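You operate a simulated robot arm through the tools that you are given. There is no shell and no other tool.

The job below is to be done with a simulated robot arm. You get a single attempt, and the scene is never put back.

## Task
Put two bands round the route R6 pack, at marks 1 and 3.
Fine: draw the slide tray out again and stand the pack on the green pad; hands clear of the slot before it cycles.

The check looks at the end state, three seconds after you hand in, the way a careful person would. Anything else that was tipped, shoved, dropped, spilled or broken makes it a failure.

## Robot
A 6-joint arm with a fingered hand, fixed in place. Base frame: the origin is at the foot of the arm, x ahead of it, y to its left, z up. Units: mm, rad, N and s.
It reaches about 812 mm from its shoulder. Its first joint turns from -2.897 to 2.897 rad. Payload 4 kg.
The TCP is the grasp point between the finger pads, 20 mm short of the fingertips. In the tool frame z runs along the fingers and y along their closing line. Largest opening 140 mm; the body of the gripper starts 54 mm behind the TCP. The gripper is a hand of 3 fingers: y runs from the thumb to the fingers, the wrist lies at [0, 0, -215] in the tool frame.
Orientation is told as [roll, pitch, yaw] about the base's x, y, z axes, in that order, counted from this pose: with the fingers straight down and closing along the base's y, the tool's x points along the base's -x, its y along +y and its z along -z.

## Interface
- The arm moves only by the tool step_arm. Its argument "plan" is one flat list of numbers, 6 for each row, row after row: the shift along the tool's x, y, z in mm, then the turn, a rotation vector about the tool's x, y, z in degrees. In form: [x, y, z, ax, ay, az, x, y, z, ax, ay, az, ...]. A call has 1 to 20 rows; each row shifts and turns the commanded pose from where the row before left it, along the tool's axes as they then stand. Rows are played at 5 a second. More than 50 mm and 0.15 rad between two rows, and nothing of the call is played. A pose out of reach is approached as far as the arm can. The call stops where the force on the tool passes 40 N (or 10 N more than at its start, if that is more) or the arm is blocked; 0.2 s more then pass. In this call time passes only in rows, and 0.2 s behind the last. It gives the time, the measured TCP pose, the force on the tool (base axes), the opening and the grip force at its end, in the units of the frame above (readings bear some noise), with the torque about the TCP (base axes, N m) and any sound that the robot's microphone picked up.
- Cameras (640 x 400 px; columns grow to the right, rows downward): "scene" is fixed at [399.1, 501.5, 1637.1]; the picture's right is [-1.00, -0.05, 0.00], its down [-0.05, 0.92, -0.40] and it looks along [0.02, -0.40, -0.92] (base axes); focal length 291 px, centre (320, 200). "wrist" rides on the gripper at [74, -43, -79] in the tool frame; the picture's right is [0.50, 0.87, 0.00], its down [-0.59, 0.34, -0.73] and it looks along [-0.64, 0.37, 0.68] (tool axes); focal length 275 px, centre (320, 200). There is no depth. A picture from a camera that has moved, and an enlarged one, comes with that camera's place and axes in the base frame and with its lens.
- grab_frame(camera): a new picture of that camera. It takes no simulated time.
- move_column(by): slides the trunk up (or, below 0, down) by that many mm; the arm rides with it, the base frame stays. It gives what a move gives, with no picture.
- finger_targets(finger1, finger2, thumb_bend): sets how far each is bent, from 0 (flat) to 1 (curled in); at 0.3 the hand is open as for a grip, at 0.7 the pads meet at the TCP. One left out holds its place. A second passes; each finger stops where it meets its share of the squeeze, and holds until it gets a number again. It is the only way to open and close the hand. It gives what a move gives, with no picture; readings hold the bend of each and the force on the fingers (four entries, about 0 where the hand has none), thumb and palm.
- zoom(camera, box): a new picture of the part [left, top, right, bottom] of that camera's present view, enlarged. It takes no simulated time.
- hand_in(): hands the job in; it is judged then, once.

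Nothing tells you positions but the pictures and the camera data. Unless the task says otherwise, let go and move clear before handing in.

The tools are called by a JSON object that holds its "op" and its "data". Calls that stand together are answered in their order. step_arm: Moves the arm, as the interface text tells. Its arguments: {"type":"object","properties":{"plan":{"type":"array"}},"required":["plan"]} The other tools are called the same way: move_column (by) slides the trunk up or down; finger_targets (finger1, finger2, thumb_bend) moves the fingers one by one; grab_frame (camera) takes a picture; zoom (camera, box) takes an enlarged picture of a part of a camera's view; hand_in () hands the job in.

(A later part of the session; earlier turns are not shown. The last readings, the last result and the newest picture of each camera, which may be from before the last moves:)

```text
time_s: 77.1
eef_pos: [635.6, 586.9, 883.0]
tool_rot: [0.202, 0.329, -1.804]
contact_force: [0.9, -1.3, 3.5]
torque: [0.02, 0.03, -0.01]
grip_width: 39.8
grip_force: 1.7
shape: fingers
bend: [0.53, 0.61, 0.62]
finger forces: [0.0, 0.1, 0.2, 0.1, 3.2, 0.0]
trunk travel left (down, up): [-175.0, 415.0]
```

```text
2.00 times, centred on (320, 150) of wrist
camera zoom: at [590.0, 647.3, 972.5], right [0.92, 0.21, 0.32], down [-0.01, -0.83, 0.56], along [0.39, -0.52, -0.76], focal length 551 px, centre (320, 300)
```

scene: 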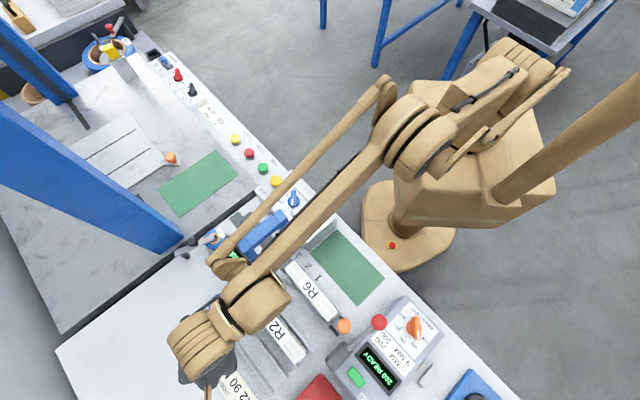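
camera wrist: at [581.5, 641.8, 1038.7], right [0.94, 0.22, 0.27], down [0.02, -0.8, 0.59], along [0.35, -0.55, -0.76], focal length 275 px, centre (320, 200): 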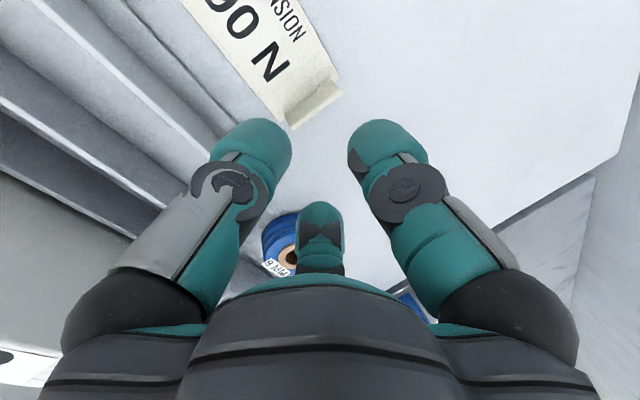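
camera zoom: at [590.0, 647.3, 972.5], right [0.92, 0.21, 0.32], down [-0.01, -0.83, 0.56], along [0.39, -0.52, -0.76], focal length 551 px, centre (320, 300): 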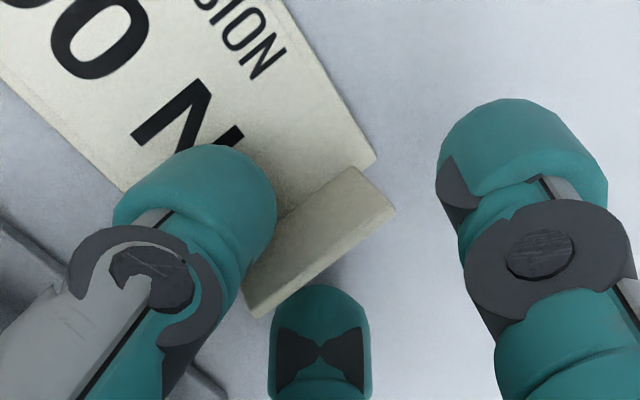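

{"op": "step_arm", "data": {"plan": [0.4, 0.2, -1.0, 0, 0, 0]}}

{"op": "finger_targets", "data": {"finger1": 0.53, "finger2": 0.66, "thumb_bend": 0.66}}

{"op": "finger_targets", "data": {"finger1": 0.57, "finger2": 0.7, "thumb_bend": 0.7}}

{"op": "zoom", "data": {"camera": "wrist", "box": [200, 50, 440, 250]}}

```text
time_s: 77.5
eef_pos: [636.7, 587.4, 884.9]
tool_rot: [0.199, 0.328, -1.805]
contact_force: [-0.1, 0.2, 1.3]
torque: [-0.01, -0.02, 0.02]
grip_width: 42.1
grip_force: 0.2
shape: fingers
bend: [0.53, 0.61, 0.61]
finger forces: [0.0, 0.0, 0.0, 0.1, 0.1, 0.1]
trunk travel left (down, up): [-175.0, 415.0]
```

```text
time_s: 78.5
eef_pos: [635.1, 588.3, 885.9]
tool_rot: [0.199, 0.329, -1.805]
contact_force: [-0.4, -0.3, -0.5]
torque: [0.01, 0.01, 0.03]
grip_width: 35.6
grip_force: 0.0
shape: fingers
bend: [0.53, 0.66, 0.66]
finger forces: [0.1, 0.0, 0.0, 0.0, 0.1, 0.1]
trunk travel left (down, up): [-175.0, 415.0]
```

```text
time_s: 79.5
eef_pos: [635.7, 588.7, 884.9]
tool_rot: [0.199, 0.328, -1.807]
contact_force: [0.1, 0.3, 0.0]
torque: [0.01, 0.0, 0.02]
grip_width: 27.9
grip_force: 2.7
shape: fingers
bend: [0.56, 0.68, 0.69]
finger forces: [0.1, 2.6, 0.0, 0.0, 2.7, 0.0]
trunk travel left (down, up): [-175.0, 415.0]
```

```text
2.00 times, centred on (320, 150) of wrist
camera zoom: at [589.9, 648.0, 974.2], right [0.92, 0.21, 0.32], down [-0.01, -0.83, 0.56], along [0.39, -0.51, -0.77], focal length 551 px, centre (320, 300)
```

zoom: 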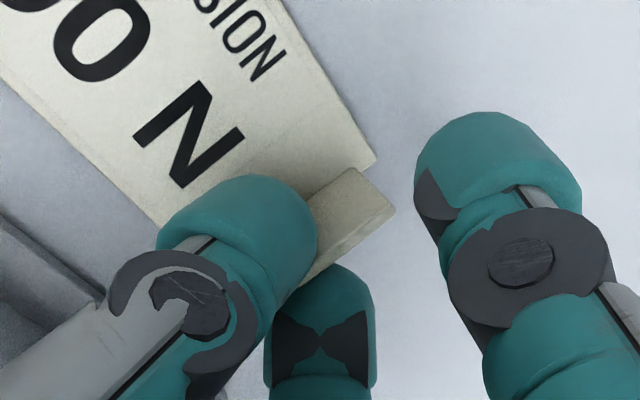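

Thumb and finger 2 now oppose each other evenly (2.7 N). I'll tighten and test-lift.

{"op": "finger_targets", "data": {"finger1": 0.6, "finger2": 0.76, "thumb_bend": 0.76}}

{"op": "zoom", "data": {"camera": "wrist", "box": [200, 50, 440, 250]}}

```text
time_s: 80.5
eef_pos: [635.1, 588.4, 885.5]
tool_rot: [0.199, 0.328, -1.806]
contact_force: [0.5, -0.1, -0.4]
torque: [0.02, 0.0, 0.02]
grip_width: 21.7
grip_force: 8.1
shape: fingers
bend: [0.59, 0.68, 0.69]
finger forces: [1.2, 7.8, 0.0, 0.0, 7.8, 0.0]
trunk travel left (down, up): [-175.0, 415.0]
```

```text
2.00 times, centred on (320, 150) of wrist
camera zoom: at [589.9, 648.0, 974.1], right [0.92, 0.21, 0.32], down [-0.01, -0.83, 0.56], along [0.39, -0.51, -0.77], focal length 551 px, centre (320, 300)
```

zoom: 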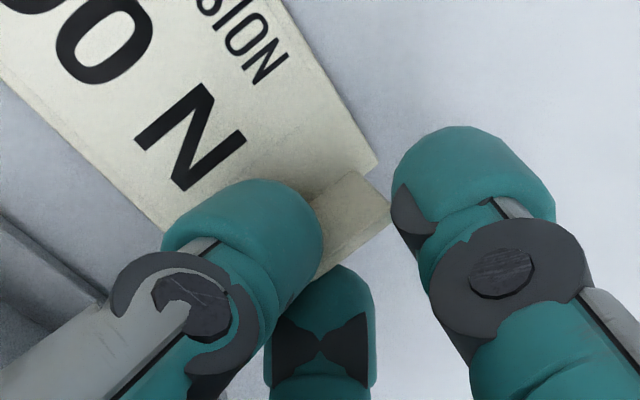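

{"op": "finger_targets", "data": {"finger1": 0.62, "finger2": 0.82, "thumb_bend": 0.82}}

{"op": "step_arm", "data": {"plan": [1.0, 0.6, -2.8, 0, 0, 0, 1.6, 1.0, -4.6, 0, 0, 0]}}

{"op": "zoom", "data": {"camera": "wrist", "box": [200, 50, 440, 250]}}

```text
time_s: 81.5
eef_pos: [634.6, 587.6, 885.5]
tool_rot: [0.198, 0.329, -1.805]
contact_force: [-0.4, -0.2, 0.0]
torque: [0.01, -0.01, -0.01]
grip_width: 20.0
grip_force: 15.7
shape: fingers
bend: [0.6, 0.76, 0.69]
finger forces: [3.4, 13.4, 0.1, 0.0, 14.2, 0.0]
trunk travel left (down, up): [-175.0, 415.0]
```

```text
time_s: 82.1
eef_pos: [633.5, 588.1, 894.0]
tool_rot: [0.198, 0.328, -1.805]
contact_force: [-0.4, 0.9, 0.6]
torque: [-0.01, 0.01, -0.03]
grip_width: 20.2
grip_force: 15.7
shape: fingers
bend: [0.6, 0.76, 0.69]
finger forces: [3.4, 13.5, 0.1, 0.0, 14.3, 0.0]
trunk travel left (down, up): [-175.0, 415.0]
```

```text
2.00 times, centred on (320, 150) of wrist
camera zoom: at [589.8, 647.9, 982.3], right [0.92, 0.21, 0.32], down [-0.01, -0.83, 0.56], along [0.39, -0.51, -0.77], focal length 551 px, centre (320, 300)
```

zoom: 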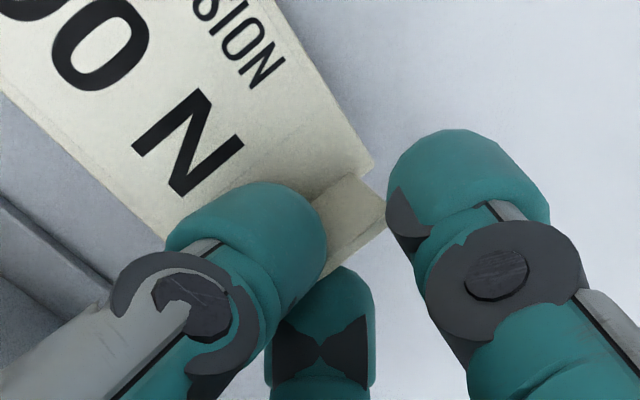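

{"op": "step_arm", "data": {"plan": [3.2, 1.9, -9.3, 0, 0, 0, 4.8, 2.9, -13.9, 0, 0, 0, 6.4, 3.8, -18.5, 0, 0, 0]}}

{"op": "grab_frame", "data": {"camera": "wrist"}}

{"op": "zoom", "data": {"camera": "scene", "box": [180, 300, 320, 400]}}

```text
time_s: 82.9
eef_pos: [634.6, 587.2, 938.7]
tool_rot: [0.201, 0.327, -1.805]
contact_force: [-0.3, -0.2, -0.4]
torque: [0.0, -0.01, -0.01]
grip_width: 20.3
grip_force: 15.6
shape: fingers
bend: [0.6, 0.76, 0.69]
finger forces: [3.5, 13.5, 0.0, 0.0, 14.2, 0.1]
trunk travel left (down, up): [-175.0, 415.0]
```

```text
taken
camera wrist: at [589.6, 647.9, 1027.1], right [0.92, 0.21, 0.32], down [-0.01, -0.83, 0.56], along [0.39, -0.51, -0.77], focal length 275 px, centre (320, 200)
```

wrist: 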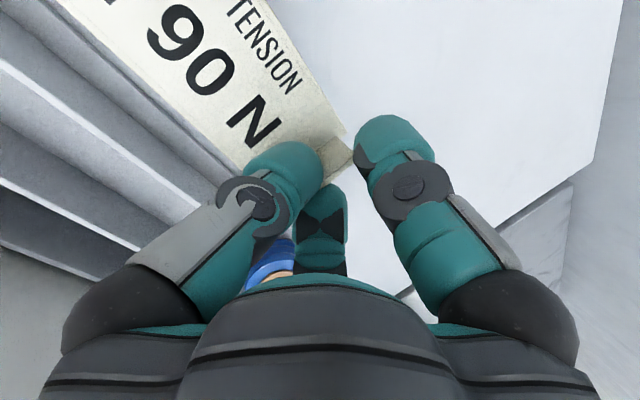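

```text
4.00 times, centred on (250, 350) of scene
camera zoom: at [399.1, 501.5, 1637.1], right [-1.0, -0.05, 0.0], down [-0.05, 0.92, -0.4], along [0.02, -0.4, -0.92], focal length 1166 px, centre (600, -400)
```

zoom: 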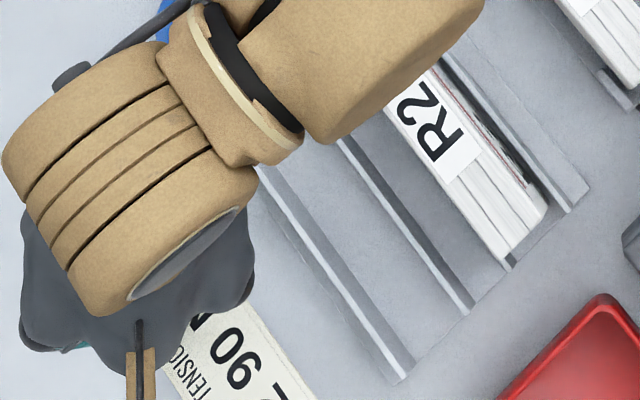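

The card is firmly held and lifted. I'll carry it up and back over the open space, then turn the hand outward and up so the scene camera can see its underside.

{"op": "step_arm", "data": {"plan": [1.6, 0.95, -44.5, 0, 0, 0, 1.6, 0.95, -44.5, 0, 0, 0, 1.6, 0.95, -44.5, 0, 0, 0, 1.6, 0.95, -44.5, 0, 0, 0, 1.6, 0.95, -44.5, 0, 0, 0, -30.2, -18, -14.2, 0, 0, 0, -30.2, -18, -14.2, 0, 0, 0, -30.2, -18, -14.2, 0, 0, 0, -30.2, -18, -14.2, 0, 0, 0, -30.2, -18, -14.2, 0, 0, 0]}}

{"op": "grab_frame", "data": {"camera": "scene"}}

{"op": "grab_frame", "data": {"camera": "wrist"}}

```text
time_s: 85.1
eef_pos: [444.0, 403.3, 1149.5]
tool_rot: [0.202, 0.328, -1.805]
contact_force: [0.2, 0.6, -0.5]
torque: [0.0, -0.01, 0.01]
grip_width: 20.1
grip_force: 15.4
shape: fingers
bend: [0.6, 0.76, 0.69]
finger forces: [3.1, 13.7, 0.0, 0.1, 14.2, 0.1]
trunk travel left (down, up): [-175.0, 415.0]
```

```text
taken
```

scene: 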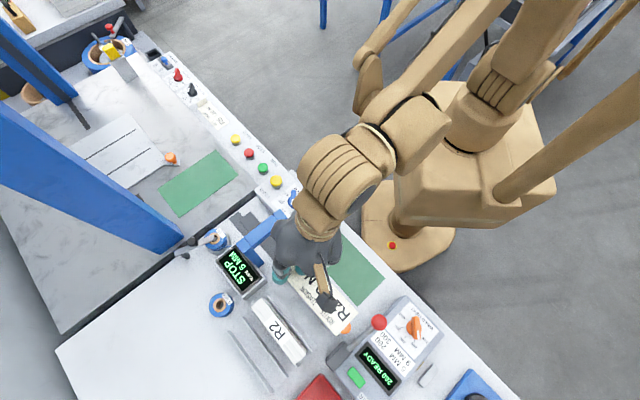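

```text
taken
camera wrist: at [398.8, 463.0, 1237.2], right [0.92, 0.21, 0.32], down [-0.01, -0.83, 0.56], along [0.39, -0.51, -0.77], focal length 275 px, centre (320, 200)
```

wrist: 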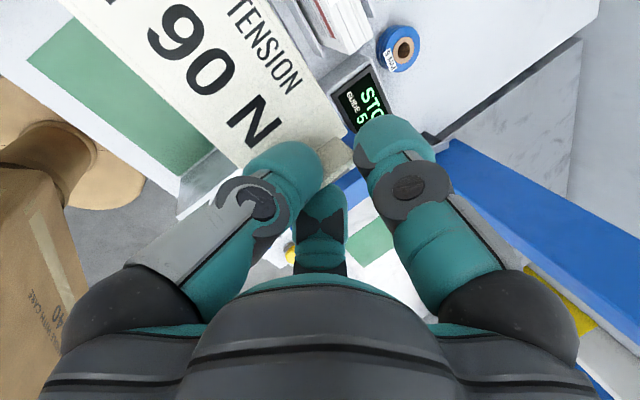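

{"op": "zoom", "data": {"camera": "scene", "box": [180, 290, 320, 400]}}

{"op": "zoom", "data": {"camera": "scene", "box": [260, 230, 400, 340]}}

```text
3.64 times, centred on (250, 345) of scene
camera zoom: at [399.1, 501.5, 1637.1], right [-1.0, -0.05, 0.0], down [-0.05, 0.92, -0.4], along [0.02, -0.4, -0.92], focal length 1060 px, centre (574, -327)
```

zoom: 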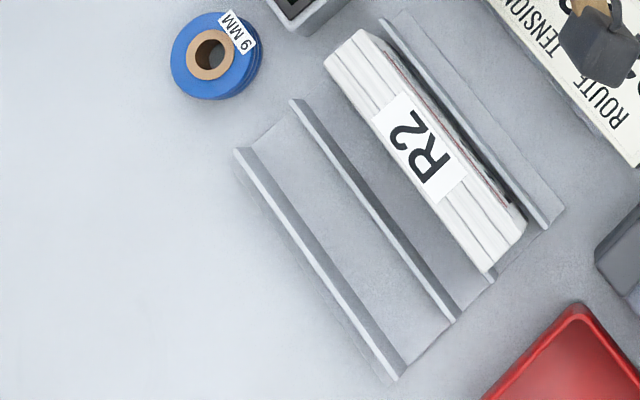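

```text
3.64 times, centred on (330, 285) of scene
camera zoom: at [399.1, 501.5, 1637.1], right [-1.0, -0.05, 0.0], down [-0.05, 0.92, -0.4], along [0.02, -0.4, -0.92], focal length 1060 px, centre (284, -109)
```

zoom: 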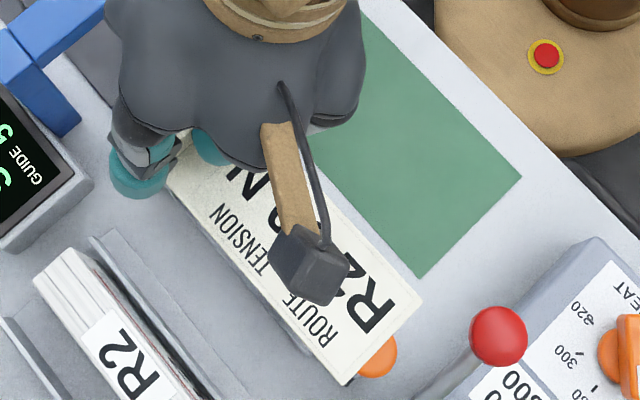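

{"op": "step_arm", "data": {"plan": [14.5, 8.6, -41.7, 0, 0, 0, 0, 0, 0, -4.1, 6.87, 0, 0, 0, 0, -4.1, 6.87, 0, 0, 0, 0, -4.1, 6.87, 0, 0, 0, 0, -4.1, 6.87, 0, 0, 0, 0, -4.1, 6.87, 0, 0, 0, 0, -4.1, 6.87, 0]}}

{"op": "grab_frame", "data": {"camera": "scene"}}

```text
time_s: 86.7
eef_pos: [443.7, 404.6, 1193.6]
tool_rot: [0.951, 0.943, -1.327]
contact_force: [0.3, 0.4, -1.8]
torque: [-0.02, 0.02, -0.04]
grip_width: 20.2
grip_force: 16.0
shape: fingers
bend: [0.6, 0.76, 0.69]
finger forces: [3.0, 13.7, 0.0, 0.1, 14.2, 0.0]
trunk travel left (down, up): [-175.0, 415.0]
```

```text
taken
```

scene: 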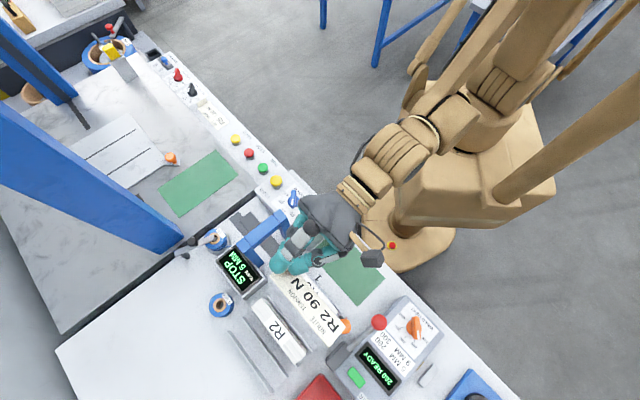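

{"op": "step_arm", "data": {"plan": [0, 0, 0, -4.1, 6.87, 0, 0, 0, 0, -4.1, 6.87, 0, 0, 0, 0, -4.1, 6.87, 0, 0, 0, 0, -4.1, 6.87, 0]}}

{"op": "grab_frame", "data": {"camera": "scene"}}

```text
time_s: 87.7
eef_pos: [447.5, 406.7, 1200.1]
tool_rot: [1.962, 1.002, -0.473]
contact_force: [-0.5, 0.7, -0.3]
torque: [0.0, -0.03, -0.01]
grip_width: 19.8
grip_force: 15.3
shape: fingers
bend: [0.6, 0.76, 0.69]
finger forces: [2.9, 13.8, 0.0, 0.0, 13.8, 0.0]
out of reach, approached as far as the arm can: row 4
trunk travel left (down, up): [-175.0, 415.0]
```

```text
taken
```

scene: 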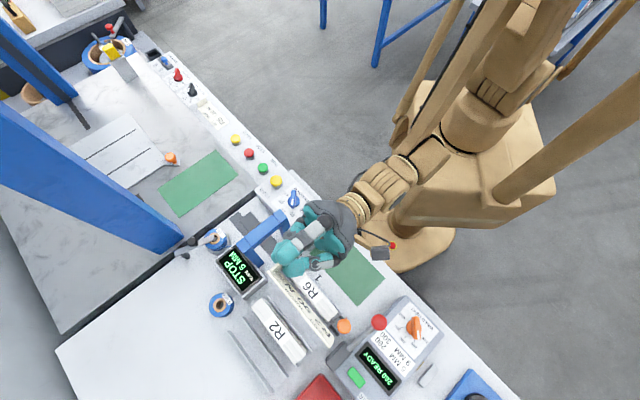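

{"op": "step_arm", "data": {"plan": [38.1, 22.7, 7.8, 0, 0, 0, 38.1, 22.7, 7.8, 0, 0, 0, 38.1, 22.7, 7.8, 0, 0, 0, 0, 0, 0, -4.1, 6.87, 0, 0, 0, 0, -4.1, 6.87, 0]}}

{"op": "grab_frame", "data": {"camera": "scene"}}

```text
time_s: 88.9
eef_pos: [446.1, 403.5, 1334.3]
tool_rot: [2.376, 0.863, -0.136]
contact_force: [-0.1, -0.1, -0.2]
torque: [-0.01, -0.01, -0.03]
grip_width: 19.7
grip_force: 15.6
shape: fingers
bend: [0.6, 0.76, 0.69]
finger forces: [2.9, 13.8, 0.0, 0.1, 13.8, 0.0]
trunk travel left (down, up): [-175.0, 415.0]
```

```text
taken
```

scene: 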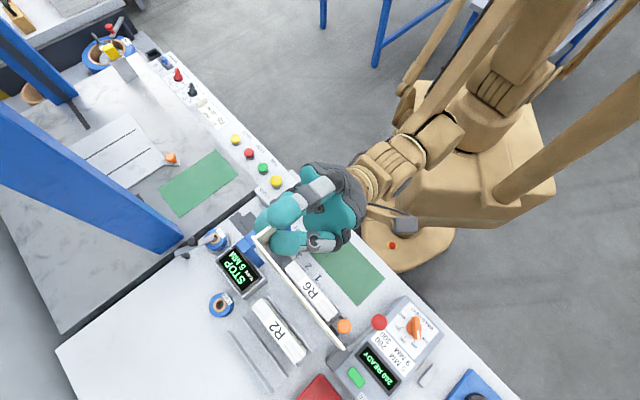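

{"op": "step_arm", "data": {"plan": [0, 0, 0, -4.1, 6.87, 0, 0, 0, 0, -4.1, 6.87, 0, 0, 0, 0, -4.1, 6.87, 0]}}

{"op": "grab_frame", "data": {"camera": "scene"}}

```text
time_s: 89.7
eef_pos: [445.5, 404.5, 1333.3]
tool_rot: [2.764, 0.559, 0.119]
contact_force: [0.4, -0.5, -1.2]
torque: [0.01, 0.0, -0.01]
grip_width: 19.8
grip_force: 15.8
shape: fingers
bend: [0.6, 0.76, 0.69]
finger forces: [2.8, 13.9, 0.0, 0.0, 14.0, 0.1]
trunk travel left (down, up): [-175.0, 415.0]
```

```text
taken
```

scene: 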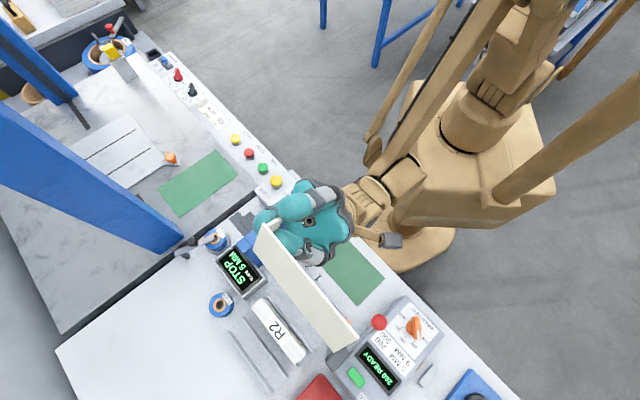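

{"op": "zoom", "data": {"camera": "scene", "box": [240, 210, 370, 350]}}

{"op": "step_arm", "data": {"plan": [0, 0, 0, -4.1, 6.87, 0, 0, 0, 0, -4.1, 6.87, 0]}}

{"op": "zoom", "data": {"camera": "scene", "box": [240, 210, 370, 350]}}

```text
2.86 times, centred on (305, 280) of scene
camera zoom: at [399.1, 501.5, 1637.1], right [-1.0, -0.05, 0.0], down [-0.05, 0.92, -0.4], along [0.02, -0.4, -0.92], focal length 833 px, centre (363, -29)
```

zoom: 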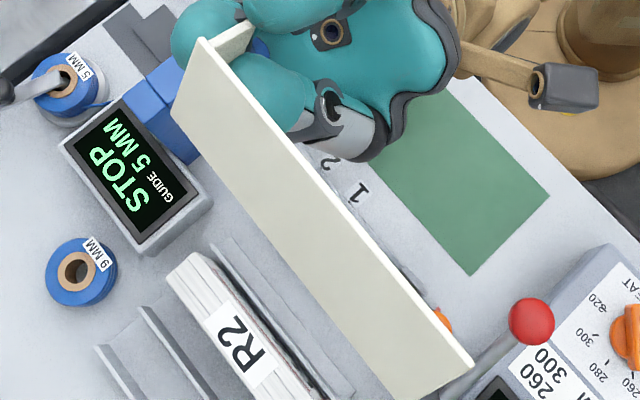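

```text
time_s: 90.3
eef_pos: [445.5, 404.3, 1334.1]
tool_rot: [2.941, 0.331, 0.196]
contact_force: [-0.3, -0.6, 0.6]
torque: [-0.03, 0.01, 0.0]
grip_width: 19.8
grip_force: 15.4
shape: fingers
bend: [0.6, 0.76, 0.69]
finger forces: [2.9, 13.8, 0.1, 0.0, 13.9, 0.0]
trunk travel left (down, up): [-175.0, 415.0]
```

```text
2.86 times, centred on (305, 280) of scene
camera zoom: at [399.1, 501.5, 1637.1], right [-1.0, -0.05, 0.0], down [-0.05, 0.92, -0.4], along [0.02, -0.4, -0.92], focal length 833 px, centre (363, -29)
```

zoom: 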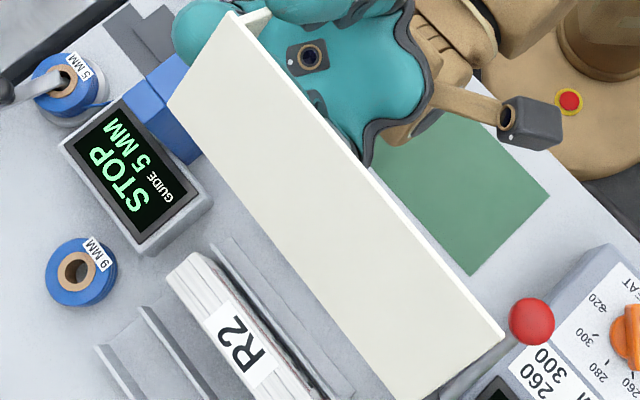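

The card's reverse is blank, and nothing lay under it, so it goes back exactly where it was. I'll retrace the path, correcting for the 8 mm it had slid.

{"op": "step_arm", "data": {"plan": [0, 0, 0, 4.1, -6.87, 0, 0, 0, 0, 4.1, -6.87, 0, 0, 0, 0, 4.1, -6.87, 0, 0, 0, 0, 4.1, -6.87, 0, 0, 0, 0, 4.1, -6.87, 0, 0, 0, 0, 4.1, -6.87, 0, 0, 0, 0, 4.1, -6.87, 0, -38.1, -22.7, -7.8, 0, 0, 0, -38.1, -22.7, -7.8, 0, 0, 0, -38.1, -22.7, -7.8, 0, 0, 0, 0, 0, 0, 4.1, -6.87, 0, 0, 0, 0, 4.1, -6.87, 0, 0, 0, 0, 4.1, -6.87, 0, 0, 0, 0, 4.1, -6.87, 0, 0, 0, 0, 4.1, -6.87, 0, 0, 0, 0, 4.1, -6.87, 0]}}

{"op": "step_arm", "data": {"plan": [0, 0, 0, 4.1, -6.87, 0, 0, 0, 0, 4.1, -6.87, 0, 0, 0, 0, 4.1, -6.87, 0, 0, 0, 0, 4.1, -6.87, 0, -14.5, -8.6, 41.7, 0, 0, 0]}}

{"op": "grab_frame", "data": {"camera": "scene"}}

{"op": "grab_frame", "data": {"camera": "wrist"}}

```text
time_s: 93.7
eef_pos: [447.3, 406.0, 1199.2]
tool_rot: [0.607, 0.768, -1.589]
contact_force: [-0.3, -0.6, 0.6]
torque: [-0.03, 0.01, 0.03]
grip_width: 18.8
grip_force: 14.9
shape: fingers
bend: [0.6, 0.76, 0.69]
finger forces: [2.3, 13.7, 0.0, 0.0, 13.8, 0.0]
trunk travel left (down, up): [-175.0, 415.0]
```

```text
time_s: 94.9
eef_pos: [447.3, 406.3, 1155.4]
tool_rot: [0.199, 0.326, -1.804]
contact_force: [1.3, -0.1, -1.0]
torque: [-0.01, -0.01, 0.01]
grip_width: 18.6
grip_force: 15.2
shape: fingers
bend: [0.6, 0.76, 0.69]
finger forces: [2.2, 13.7, 0.0, 0.0, 13.8, 0.1]
trunk travel left (down, up): [-175.0, 415.0]
```

```text
taken
```

scene: 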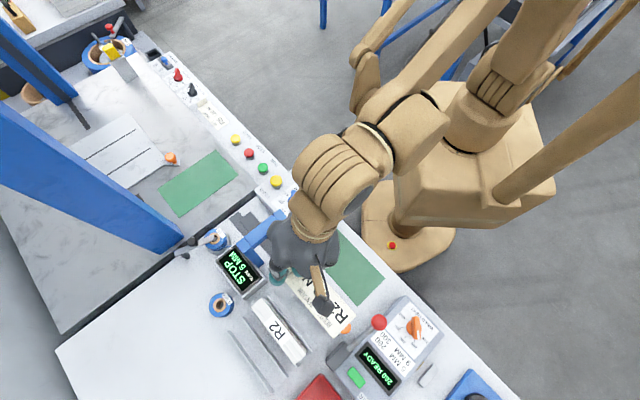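

```text
taken
camera wrist: at [403.1, 466.9, 1243.3], right [0.92, 0.21, 0.32], down [-0.01, -0.83, 0.56], along [0.39, -0.52, -0.77], focal length 275 px, centre (320, 200)
```

wrist: 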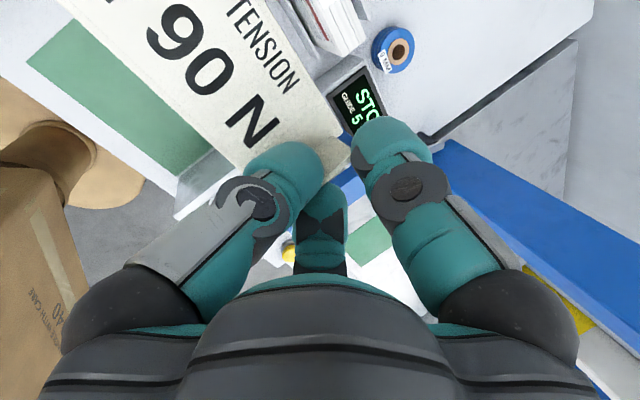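

{"op": "zoom", "data": {"camera": "wrist", "box": [0, 150, 110, 390]}}

{"op": "zoom", "data": {"camera": "wrist", "box": [290, 0, 450, 140]}}

```text
1.67 times, centred on (55, 270) of wrist
camera zoom: at [403.1, 466.9, 1243.3], right [0.92, 0.21, 0.32], down [-0.01, -0.83, 0.56], along [0.39, -0.52, -0.77], focal length 459 px, centre (762, 83)
```

zoom: 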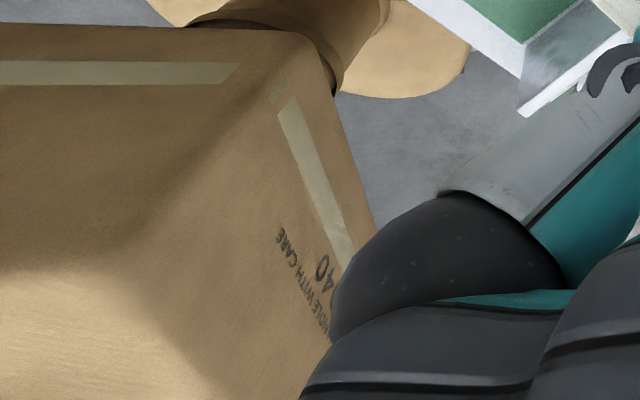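

```text
2.86 times, centred on (370, 70) of wrist
camera zoom: at [403.1, 466.9, 1243.3], right [0.92, 0.21, 0.32], down [-0.01, -0.83, 0.56], along [0.39, -0.52, -0.77], focal length 786 px, centre (177, 571)
```

zoom: 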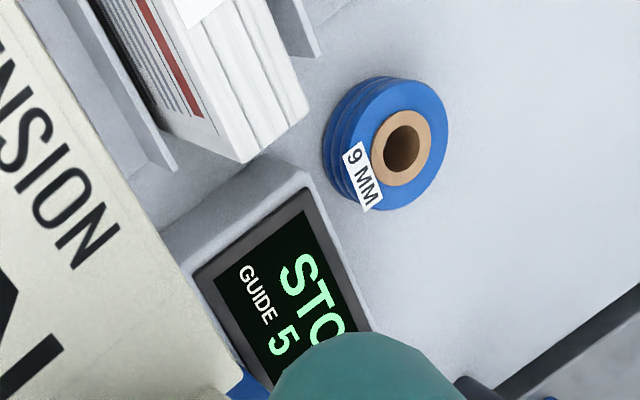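

{"op": "step_arm", "data": {"plan": [26.3, 15.7, 12.4, 0, 0, 0, 26.3, 15.7, 12.4, 0, 0, 0, 26.3, 15.7, 12.4, 0, 0, 0, 26.3, 15.7, 12.4, 0, 0, 0, 26.3, 15.7, 12.4, 0, 0, 0, -0.28, 0.46, 46.4, 0, 0, 0, -0.28, 0.46, 46.4, 0, 0, 0, -0.28, 0.46, 46.4, 0, 0, 0, -0.28, 0.46, 46.4, 0, 0, 0, -0.28, 0.46, 46.4, 0, 0, 0]}}

{"op": "grab_frame", "data": {"camera": "wrist"}}

{"op": "grab_frame", "data": {"camera": "scene"}}

```text
time_s: 97.1
eef_pos: [630.8, 580.1, 936.2]
tool_rot: [0.2, 0.329, -1.805]
contact_force: [1.2, 0.9, -0.5]
torque: [0.0, -0.02, 0.01]
grip_width: 18.5
grip_force: 14.9
shape: fingers
bend: [0.6, 0.76, 0.69]
finger forces: [2.0, 13.7, 0.0, 0.0, 14.0, 0.0]
trunk travel left (down, up): [-175.0, 415.0]
```

```text
taken
camera wrist: at [585.4, 641.0, 1025.7], right [0.92, 0.21, 0.32], down [-0.01, -0.83, 0.56], along [0.39, -0.52, -0.77], focal length 275 px, centre (320, 200)
```

wrist: 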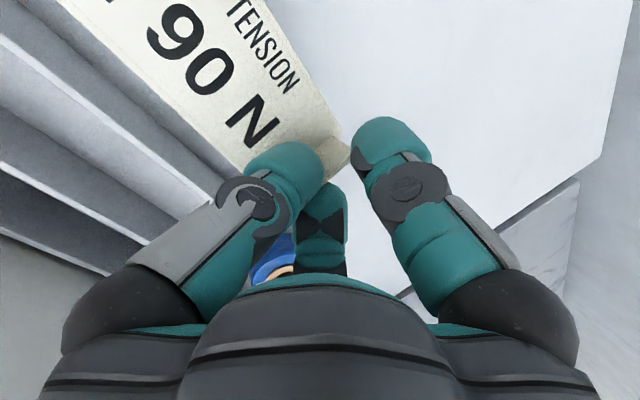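

```text
taken
```

scene: 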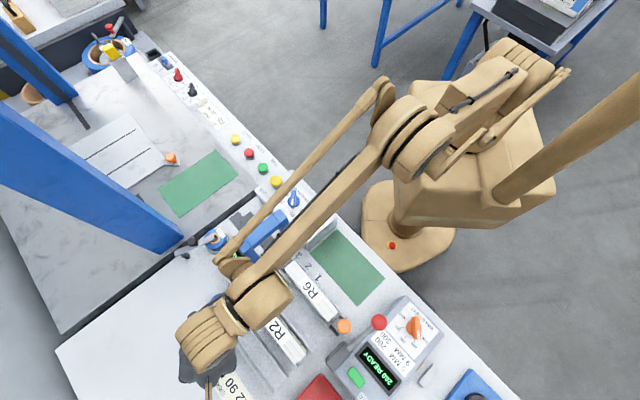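

{"op": "step_arm", "data": {"plan": [2.2, -3.7, 0, 0, 0, 0, -6.4, -3.8, 18.5, 0, 0, 0, -4.8, -2.9, 13.9, 0, 0, 0, -3.2, -1.9, 9.3, 0, 0, 0]}}

{"op": "step_arm", "data": {"plan": [-1.0, -0.6, 2.8, 0, 0, 0]}}

{"op": "step_arm", "data": {"plan": [-0.6, -0.4, 1.9, 0, 0, 0]}}

```text
time_s: 98.1
eef_pos: [628.5, 583.5, 893.1]
tool_rot: [0.2, 0.329, -1.805]
contact_force: [0.5, -0.2, -0.1]
torque: [-0.01, -0.03, 0.02]
grip_width: 18.9
grip_force: 14.3
shape: fingers
bend: [0.6, 0.76, 0.69]
finger forces: [2.0, 13.7, 0.0, 0.0, 13.9, 0.1]
trunk travel left (down, up): [-175.0, 415.0]
```

```text
time_s: 98.5
eef_pos: [627.6, 582.6, 890.2]
tool_rot: [0.199, 0.328, -1.805]
contact_force: [-0.6, -0.9, -1.0]
torque: [0.01, -0.05, 0.0]
grip_width: 18.7
grip_force: 14.7
shape: fingers
bend: [0.6, 0.76, 0.69]
finger forces: [2.0, 13.8, 0.0, 0.0, 14.0, 0.0]
trunk travel left (down, up): [-175.0, 415.0]
```

```text
time_s: 98.9
eef_pos: [627.3, 584.0, 888.7]
tool_rot: [0.199, 0.328, -1.806]
contact_force: [0.4, 0.1, 0.4]
torque: [-0.02, -0.01, -0.01]
grip_width: 18.6
grip_force: 15.3
shape: fingers
bend: [0.6, 0.76, 0.69]
finger forces: [2.0, 13.9, 0.0, 0.0, 13.8, 0.0]
trunk travel left (down, up): [-175.0, 415.0]
```

{"op": "step_arm", "data": {"plan": [-0.5, -0.3, 1.4, 0, 0, 0]}}

{"op": "step_arm", "data": {"plan": [-0.4, -0.2, 1.0, 0, 0, 0]}}

{"op": "step_arm", "data": {"plan": [-0.4, -0.2, 1.0, 0, 0, 0]}}

{"op": "zoom", "data": {"camera": "wrist", "box": [100, 0, 440, 250]}}

```text
time_s: 99.3
eef_pos: [627.2, 582.5, 888.4]
tool_rot: [0.2, 0.329, -1.805]
contact_force: [-0.4, -0.8, 1.1]
torque: [0.02, -0.08, -0.01]
grip_width: 18.9
grip_force: 15.9
shape: fingers
bend: [0.6, 0.76, 0.69]
finger forces: [3.3, 14.2, 0.1, 0.1, 14.3, 0.0]
trunk travel left (down, up): [-175.0, 415.0]
```

```text
time_s: 99.7
eef_pos: [627.4, 581.9, 886.7]
tool_rot: [0.2, 0.327, -1.805]
contact_force: [-0.7, -0.5, 4.1]
torque: [0.01, -0.02, 0.01]
grip_width: 19.0
grip_force: 17.0
shape: fingers
bend: [0.6, 0.76, 0.69]
finger forces: [4.5, 14.3, 0.0, 0.1, 14.6, 0.0]
trunk travel left (down, up): [-175.0, 415.0]
```

```text
time_s: 100.1
eef_pos: [626.8, 583.1, 886.0]
tool_rot: [0.201, 0.329, -1.804]
contact_force: [-1.4, -1.7, 6.5]
torque: [0.06, -0.09, 0.02]
grip_width: 19.1
grip_force: 17.2
shape: fingers
bend: [0.6, 0.76, 0.69]
finger forces: [5.4, 14.6, 0.1, 0.0, 14.9, 0.1]
trunk travel left (down, up): [-175.0, 415.0]
```

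```text
1.60 times, centred on (270, 125) of wrist
camera zoom: at [581.9, 642.6, 974.5], right [0.92, 0.21, 0.32], down [-0.01, -0.83, 0.56], along [0.39, -0.51, -0.77], focal length 440 px, centre (400, 320)
```

zoom: 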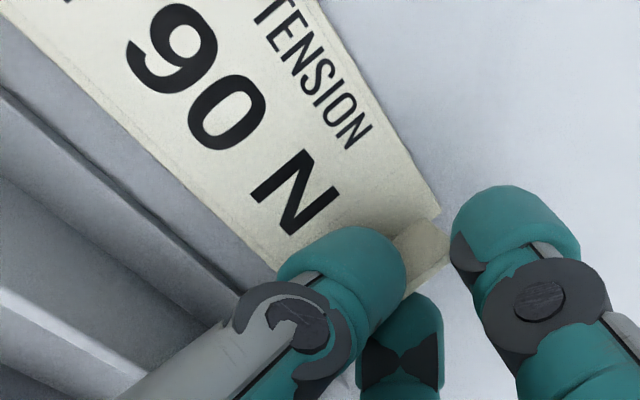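

{"op": "finger_targets", "data": {"finger1": 0.55, "finger2": 0.66, "thumb_bend": 0.66}}

{"op": "finger_targets", "data": {"finger1": 0.53, "finger2": 0.61, "thumb_bend": 0.62}}

{"op": "zoom", "data": {"camera": "wrist", "box": [100, 0, 440, 250]}}

```text
time_s: 101.1
eef_pos: [627.5, 582.2, 885.0]
tool_rot: [0.199, 0.328, -1.806]
contact_force: [0.0, 0.7, -1.2]
torque: [0.0, -0.01, -0.01]
grip_width: 32.0
grip_force: 0.1
shape: fingers
bend: [0.55, 0.66, 0.66]
finger forces: [0.0, 0.1, 0.1, 0.0, 0.0, 0.0]
trunk travel left (down, up): [-175.0, 415.0]
```

```text
time_s: 102.1
eef_pos: [627.3, 582.7, 885.0]
tool_rot: [0.198, 0.327, -1.805]
contact_force: [-0.2, 0.4, -0.3]
torque: [0.0, -0.03, 0.01]
grip_width: 40.7
grip_force: 0.1
shape: fingers
bend: [0.53, 0.61, 0.62]
finger forces: [0.0, 0.0, 0.0, 0.0, 0.0, 0.1]
trunk travel left (down, up): [-175.0, 415.0]
```

```text
1.60 times, centred on (270, 125) of wrist
camera zoom: at [582.5, 643.1, 973.7], right [0.92, 0.21, 0.32], down [-0.01, -0.83, 0.56], along [0.39, -0.51, -0.77], focal length 440 px, centre (400, 320)
```

zoom: 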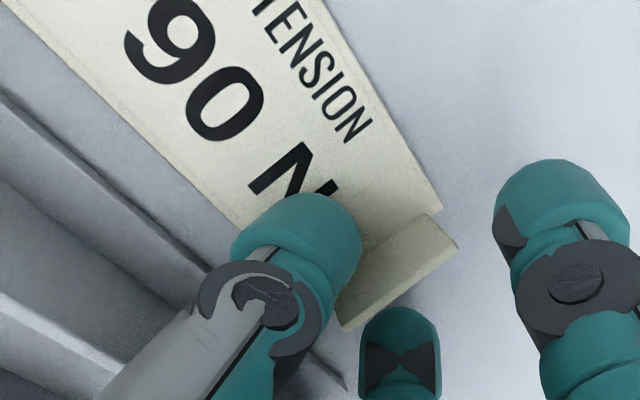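

{"op": "step_arm", "data": {"plan": [4.8, 2.9, -13.9, 0, 0, 0, 9.7, 5.8, -27.8, 0, 0, 0, 14.5, 8.6, -41.7, 0, 0, 0, 14.5, 8.6, -41.7, 0, 0, 0, 1.6, 0.95, -44.5, 0, 0, 0, 1.6, 0.95, -44.5, 0, 0, 0]}}

{"op": "grab_frame", "data": {"camera": "wrist"}}

{"op": "zoom", "data": {"camera": "scene", "box": [180, 290, 320, 400]}}

```text
time_s: 103.5
eef_pos: [605.1, 560.9, 1106.2]
tool_rot: [0.2, 0.328, -1.805]
contact_force: [0.4, -1.0, -0.2]
torque: [-0.01, -0.01, -0.03]
grip_width: 40.7
grip_force: 0.0
shape: fingers
bend: [0.53, 0.61, 0.62]
finger forces: [0.0, 0.0, 0.1, 0.0, 0.0, 0.0]
trunk travel left (down, up): [-175.0, 415.0]
```

```text
taken
camera wrist: at [560.3, 621.1, 1193.9], right [0.92, 0.21, 0.32], down [-0.01, -0.83, 0.56], along [0.39, -0.51, -0.77], focal length 275 px, centre (320, 200)
```

wrist: 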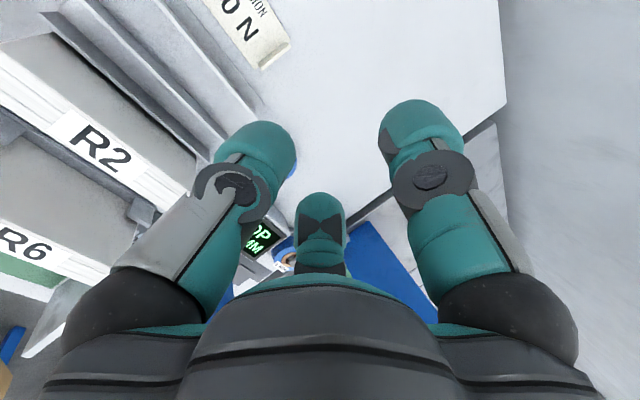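

```text
3.64 times, centred on (250, 345) of scene
camera zoom: at [399.1, 501.5, 1637.1], right [-1.0, -0.05, 0.0], down [-0.05, 0.92, -0.4], along [0.02, -0.4, -0.92], focal length 1060 px, centre (574, -327)
```

zoom: 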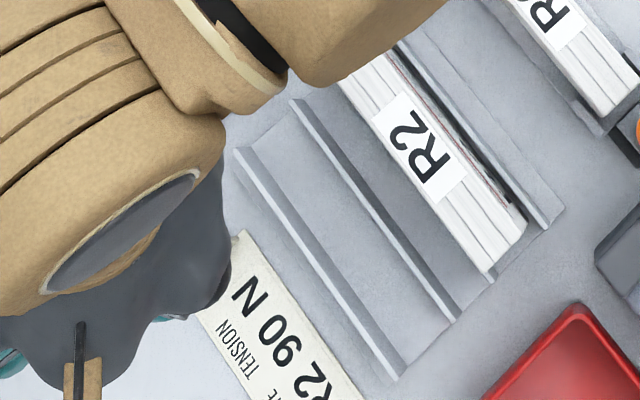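

The card is back within a few millimetres of where it was, and R2 hasn't moved. From here I can see the far faces of R2 and R6, so I'll check them for markings.

{"op": "zoom", "data": {"camera": "wrist", "box": [0, 20, 220, 300]}}

{"op": "zoom", "data": {"camera": "wrist", "box": [0, 0, 160, 100]}}

```text
1.43 times, centred on (110, 160) of wrist
camera zoom: at [560.3, 621.1, 1193.9], right [0.92, 0.21, 0.32], down [-0.01, -0.83, 0.56], along [0.39, -0.51, -0.77], focal length 393 px, centre (620, 257)
```

zoom: 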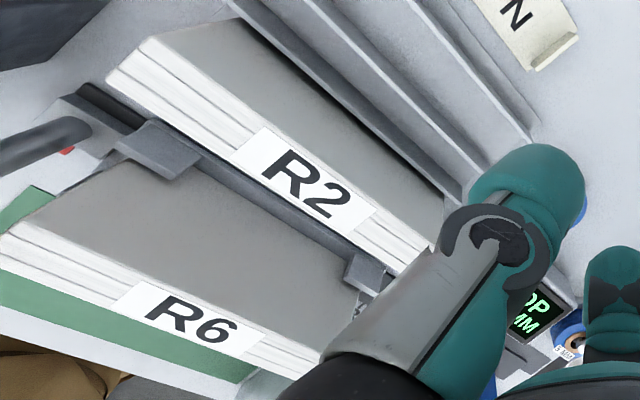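

```text
4.00 times, centred on (80, 50) of wrist
camera zoom: at [560.3, 621.1, 1193.9], right [0.92, 0.21, 0.32], down [-0.01, -0.83, 0.56], along [0.39, -0.51, -0.77], focal length 1101 px, centre (1280, 800)
```

zoom: 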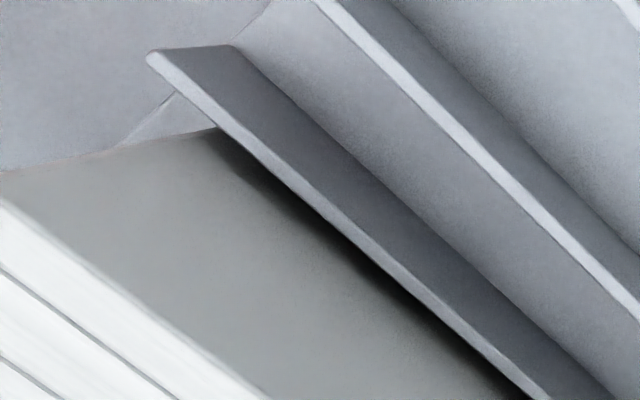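

{"op": "zoom", "data": {"camera": "scene", "box": [440, 0, 640, 80]}}

{"op": "zoom", "data": {"camera": "scene", "box": [560, 0, 600, 25]}}

{"op": "zoom", "data": {"camera": "scene", "box": [0, 0, 80, 50]}}

{"op": "zoom", "data": {"camera": "scene", "box": [0, 170, 240, 400]}}

```text
3.20 times, centred on (540, 40) of scene
camera zoom: at [399.1, 501.5, 1637.1], right [-1.0, -0.05, 0.0], down [-0.05, 0.92, -0.4], along [0.02, -0.4, -0.92], focal length 932 px, centre (-384, 712)
```

zoom: 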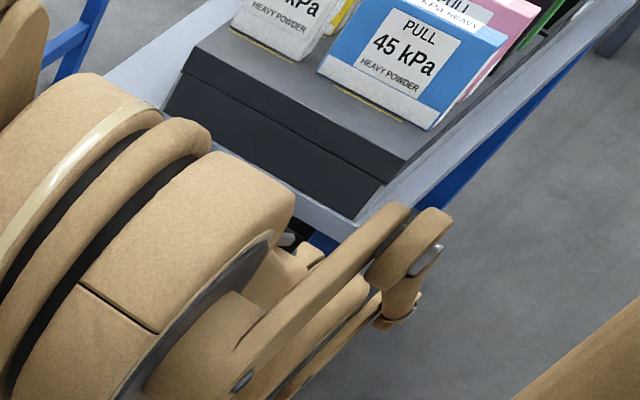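

```text
16.00 times, centred on (580, 12) of scene
camera zoom: at [399.1, 501.5, 1637.1], right [-1.0, -0.05, 0.0], down [-0.05, 0.92, -0.4], along [0.02, -0.4, -0.92], focal length 4663 px, centre (-3840, 3200)
```

zoom: 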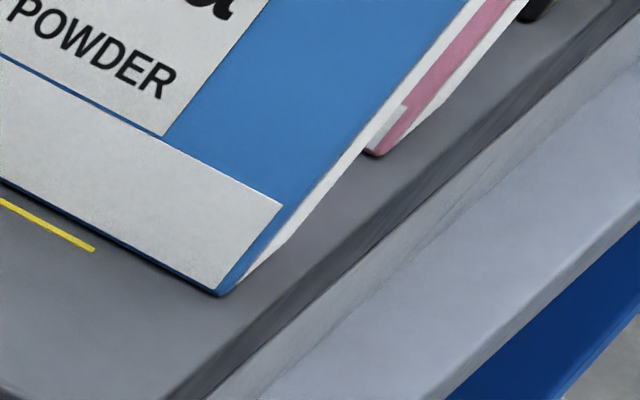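

```text
8.00 times, centred on (40, 25) of scene
camera zoom: at [399.1, 501.5, 1637.1], right [-1.0, -0.05, 0.0], down [-0.05, 0.92, -0.4], along [0.02, -0.4, -0.92], focal length 2331 px, centre (2560, 1600)
```

zoom: 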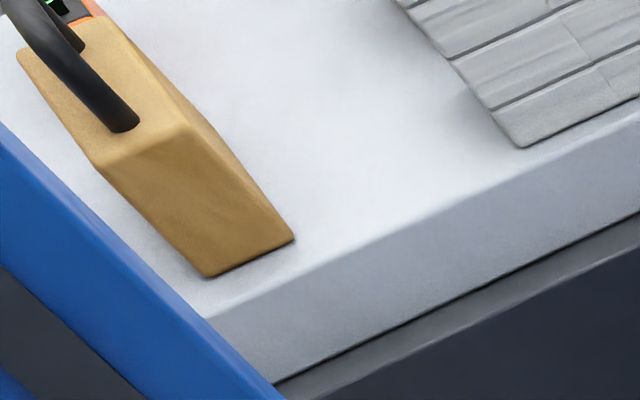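

```text
1.74 times, centred on (120, 285) of scene
camera zoom: at [399.1, 501.5, 1637.1], right [-1.0, -0.05, 0.0], down [-0.05, 0.92, -0.4], along [0.02, -0.4, -0.92], focal length 507 px, centre (668, 52)
```

zoom: 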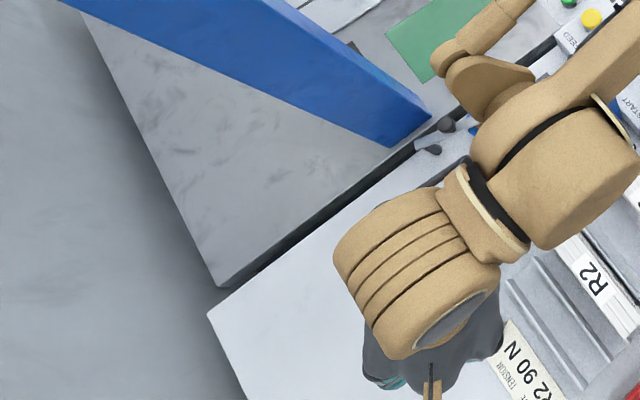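

{"op": "step_arm", "data": {"plan": [1.6, 0.95, -44.5, 0, 0, 0, -30.2, -18, -14.2, 0, 0, 0, -30.2, -18, -14.2, 0, 0, 0, -30.2, -18, -14.2, 0, 0, 0, -30.2, -18, -14.2, 0, 0, 0, -30.2, -18, -14.2, 0, 0, 0, -30.2, -18, -14.2, 0, 0, 0, 0, 0, 0, 4.1, -6.87, 0, 0, 0, 0, 4.1, -6.87, 0, 0, 0, 0, 3.1, -5.1, 0, 0, 0, 0, 0, 0, -8.3, 0, 0, 0, 0, 0, -8.3, 0, 0, 0, 0, 0, -8.3, 0, 0, 0, 0, 0, -8.3, 0, 0, 0, 0, 0, -8.3, 0, 0, 0, 0, 0, -8.3, 0, 0, 0, 0, 0, -8.3]}}

{"op": "step_arm", "data": {"plan": [0, 0, 0, 0, 0, -8.3, 0, 0, 0, 0, 0, -8.3, 0, 0, 0, 0, 0, -8.3, 0, 0, 0, 0, 0, -8.3, 0, 0, 0, 0, 0, -8.3, 0, 0, 0, 0, 0, -8.3, 0, 0, 0, 0, 0, -8.3, 0, 0, 0, 0, 0, -4]}}

{"op": "grab_frame", "data": {"camera": "wrist"}}

{"op": "grab_frame", "data": {"camera": "scene"}}

```text
time_s: 107.1
eef_pos: [433.8, 393.9, 1146.2]
tool_rot: [0.0, 0.004, -0.821]
contact_force: [-0.2, -0.2, -0.1]
torque: [0.01, 0.0, -0.02]
grip_width: 41.0
grip_force: 0.1
shape: fingers
bend: [0.53, 0.61, 0.62]
finger forces: [0.0, 0.1, 0.0, 0.0, 0.0, 0.0]
trunk travel left (down, up): [-175.0, 415.0]
```

```text
time_s: 108.9
eef_pos: [433.2, 392.2, 1146.2]
tool_rot: [0.002, 0.002, 0.265]
contact_force: [0.5, 0.8, 0.5]
torque: [0.0, 0.02, 0.0]
grip_width: 41.0
grip_force: 0.1
shape: fingers
bend: [0.53, 0.61, 0.62]
finger forces: [0.1, 0.1, 0.1, 0.0, 0.0, 0.0]
trunk travel left (down, up): [-175.0, 415.0]
```

```text
taken
camera wrist: at [372.0, 332.9, 1225.1], right [-0.71, 0.71, 0.0], down [0.48, 0.48, 0.73], along [0.52, 0.52, -0.68], focal length 275 px, centre (320, 200)
```

wrist: 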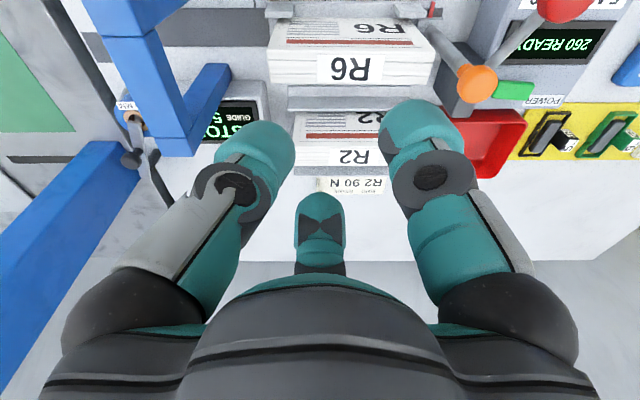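

```text
taken
```

scene: 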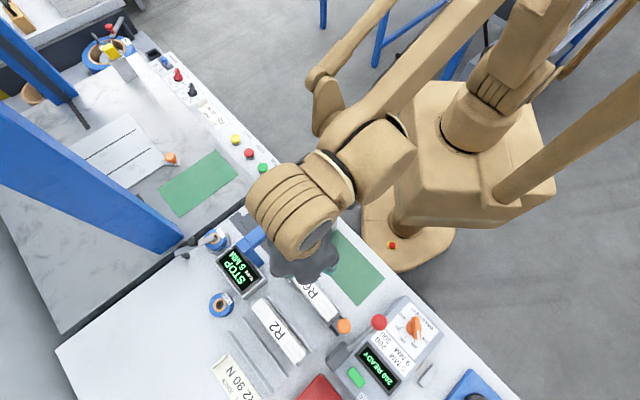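

{"op": "zoom", "data": {"camera": "wrist", "box": [260, 0, 440, 90]}}

{"op": "zoom", "data": {"camera": "wrist", "box": [280, 90, 400, 200]}}

{"op": "zoom", "data": {"camera": "wrist", "box": [80, 50, 240, 190]}}

```text
3.56 times, centred on (350, 45) of wrist
camera zoom: at [372.0, 332.9, 1225.1], right [-0.71, 0.71, 0.0], down [0.48, 0.48, 0.73], along [0.52, 0.52, -0.68], focal length 979 px, centre (213, 751)
```

zoom: 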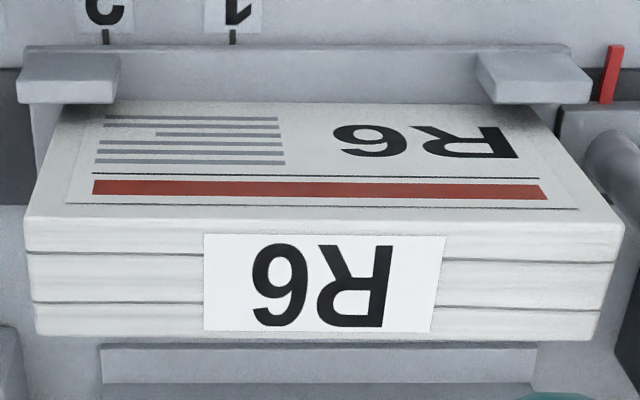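

```text
3.64 times, centred on (340, 145) of wrist
camera zoom: at [372.0, 332.9, 1225.1], right [-0.71, 0.71, 0.0], down [0.48, 0.48, 0.73], along [0.52, 0.52, -0.68], focal length 1001 px, centre (247, 400)
```

zoom: 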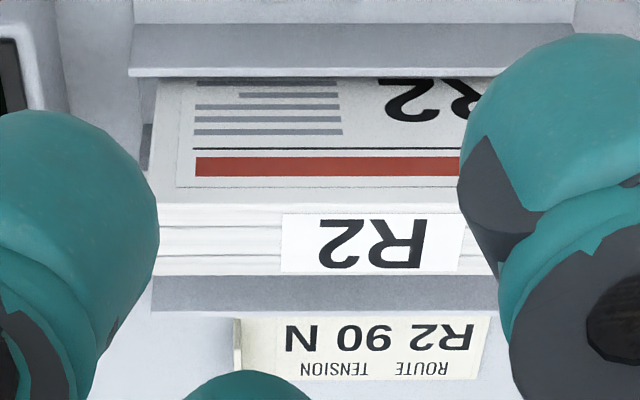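

```text
2.86 times, centred on (160, 120) of wrist
camera zoom: at [372.0, 332.9, 1225.1], right [-0.71, 0.71, 0.0], down [0.48, 0.48, 0.73], along [0.52, 0.52, -0.68], focal length 786 px, centre (777, 429)
```

zoom: 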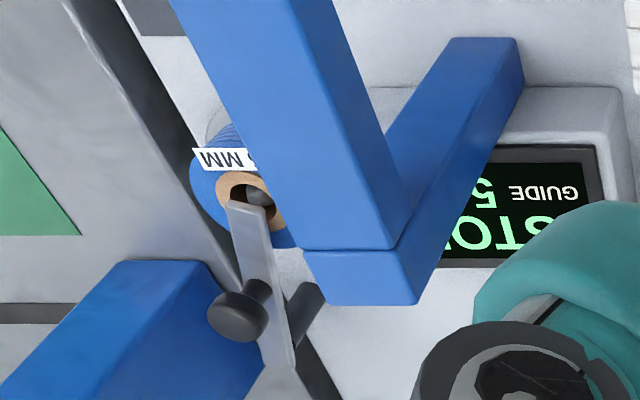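

No tension for R6 is written on either face of its pack. I'll look once more at the small items near the welder and at the panel before touching the machine.

{"op": "zoom", "data": {"camera": "scene", "box": [390, 340, 490, 400]}}

{"op": "zoom", "data": {"camera": "scene", "box": [320, 290, 400, 340]}}

{"op": "zoom", "data": {"camera": "scene", "box": [200, 210, 280, 260]}}

```text
6.40 times, centred on (440, 370) of scene
camera zoom: at [399.1, 501.5, 1637.1], right [-1.0, -0.05, 0.0], down [-0.05, 0.92, -0.4], along [0.02, -0.4, -0.92], focal length 1865 px, centre (-448, -888)
```

zoom: 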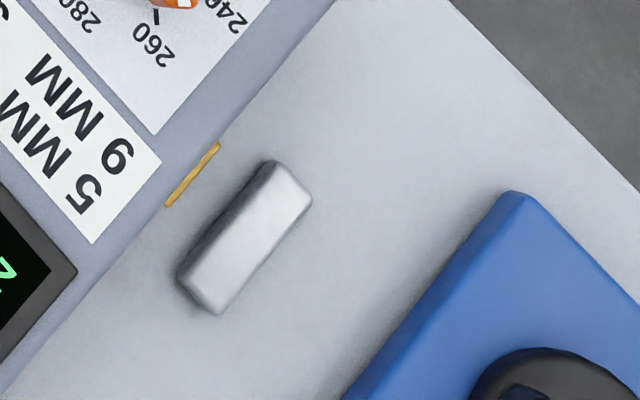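

```text
8.00 times, centred on (360, 315) of scene
camera zoom: at [399.1, 501.5, 1637.1], right [-1.0, -0.05, 0.0], down [-0.05, 0.92, -0.4], along [0.02, -0.4, -0.92], focal length 2331 px, centre (0, -720)
```

zoom: 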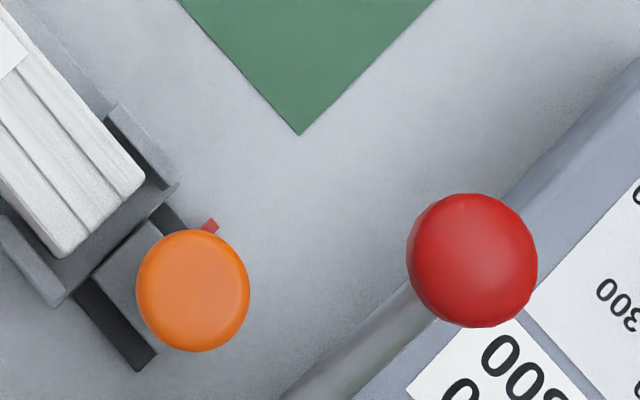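

```text
8.00 times, centred on (240, 235) of scene
camera zoom: at [399.1, 501.5, 1637.1], right [-1.0, -0.05, 0.0], down [-0.05, 0.92, -0.4], along [0.02, -0.4, -0.92], focal length 2331 px, centre (960, -80)
```

zoom: 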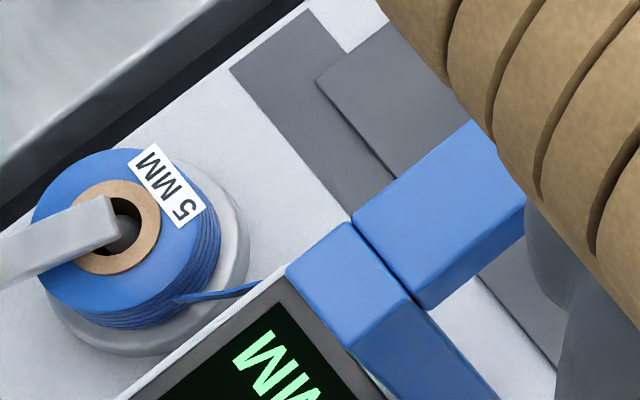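

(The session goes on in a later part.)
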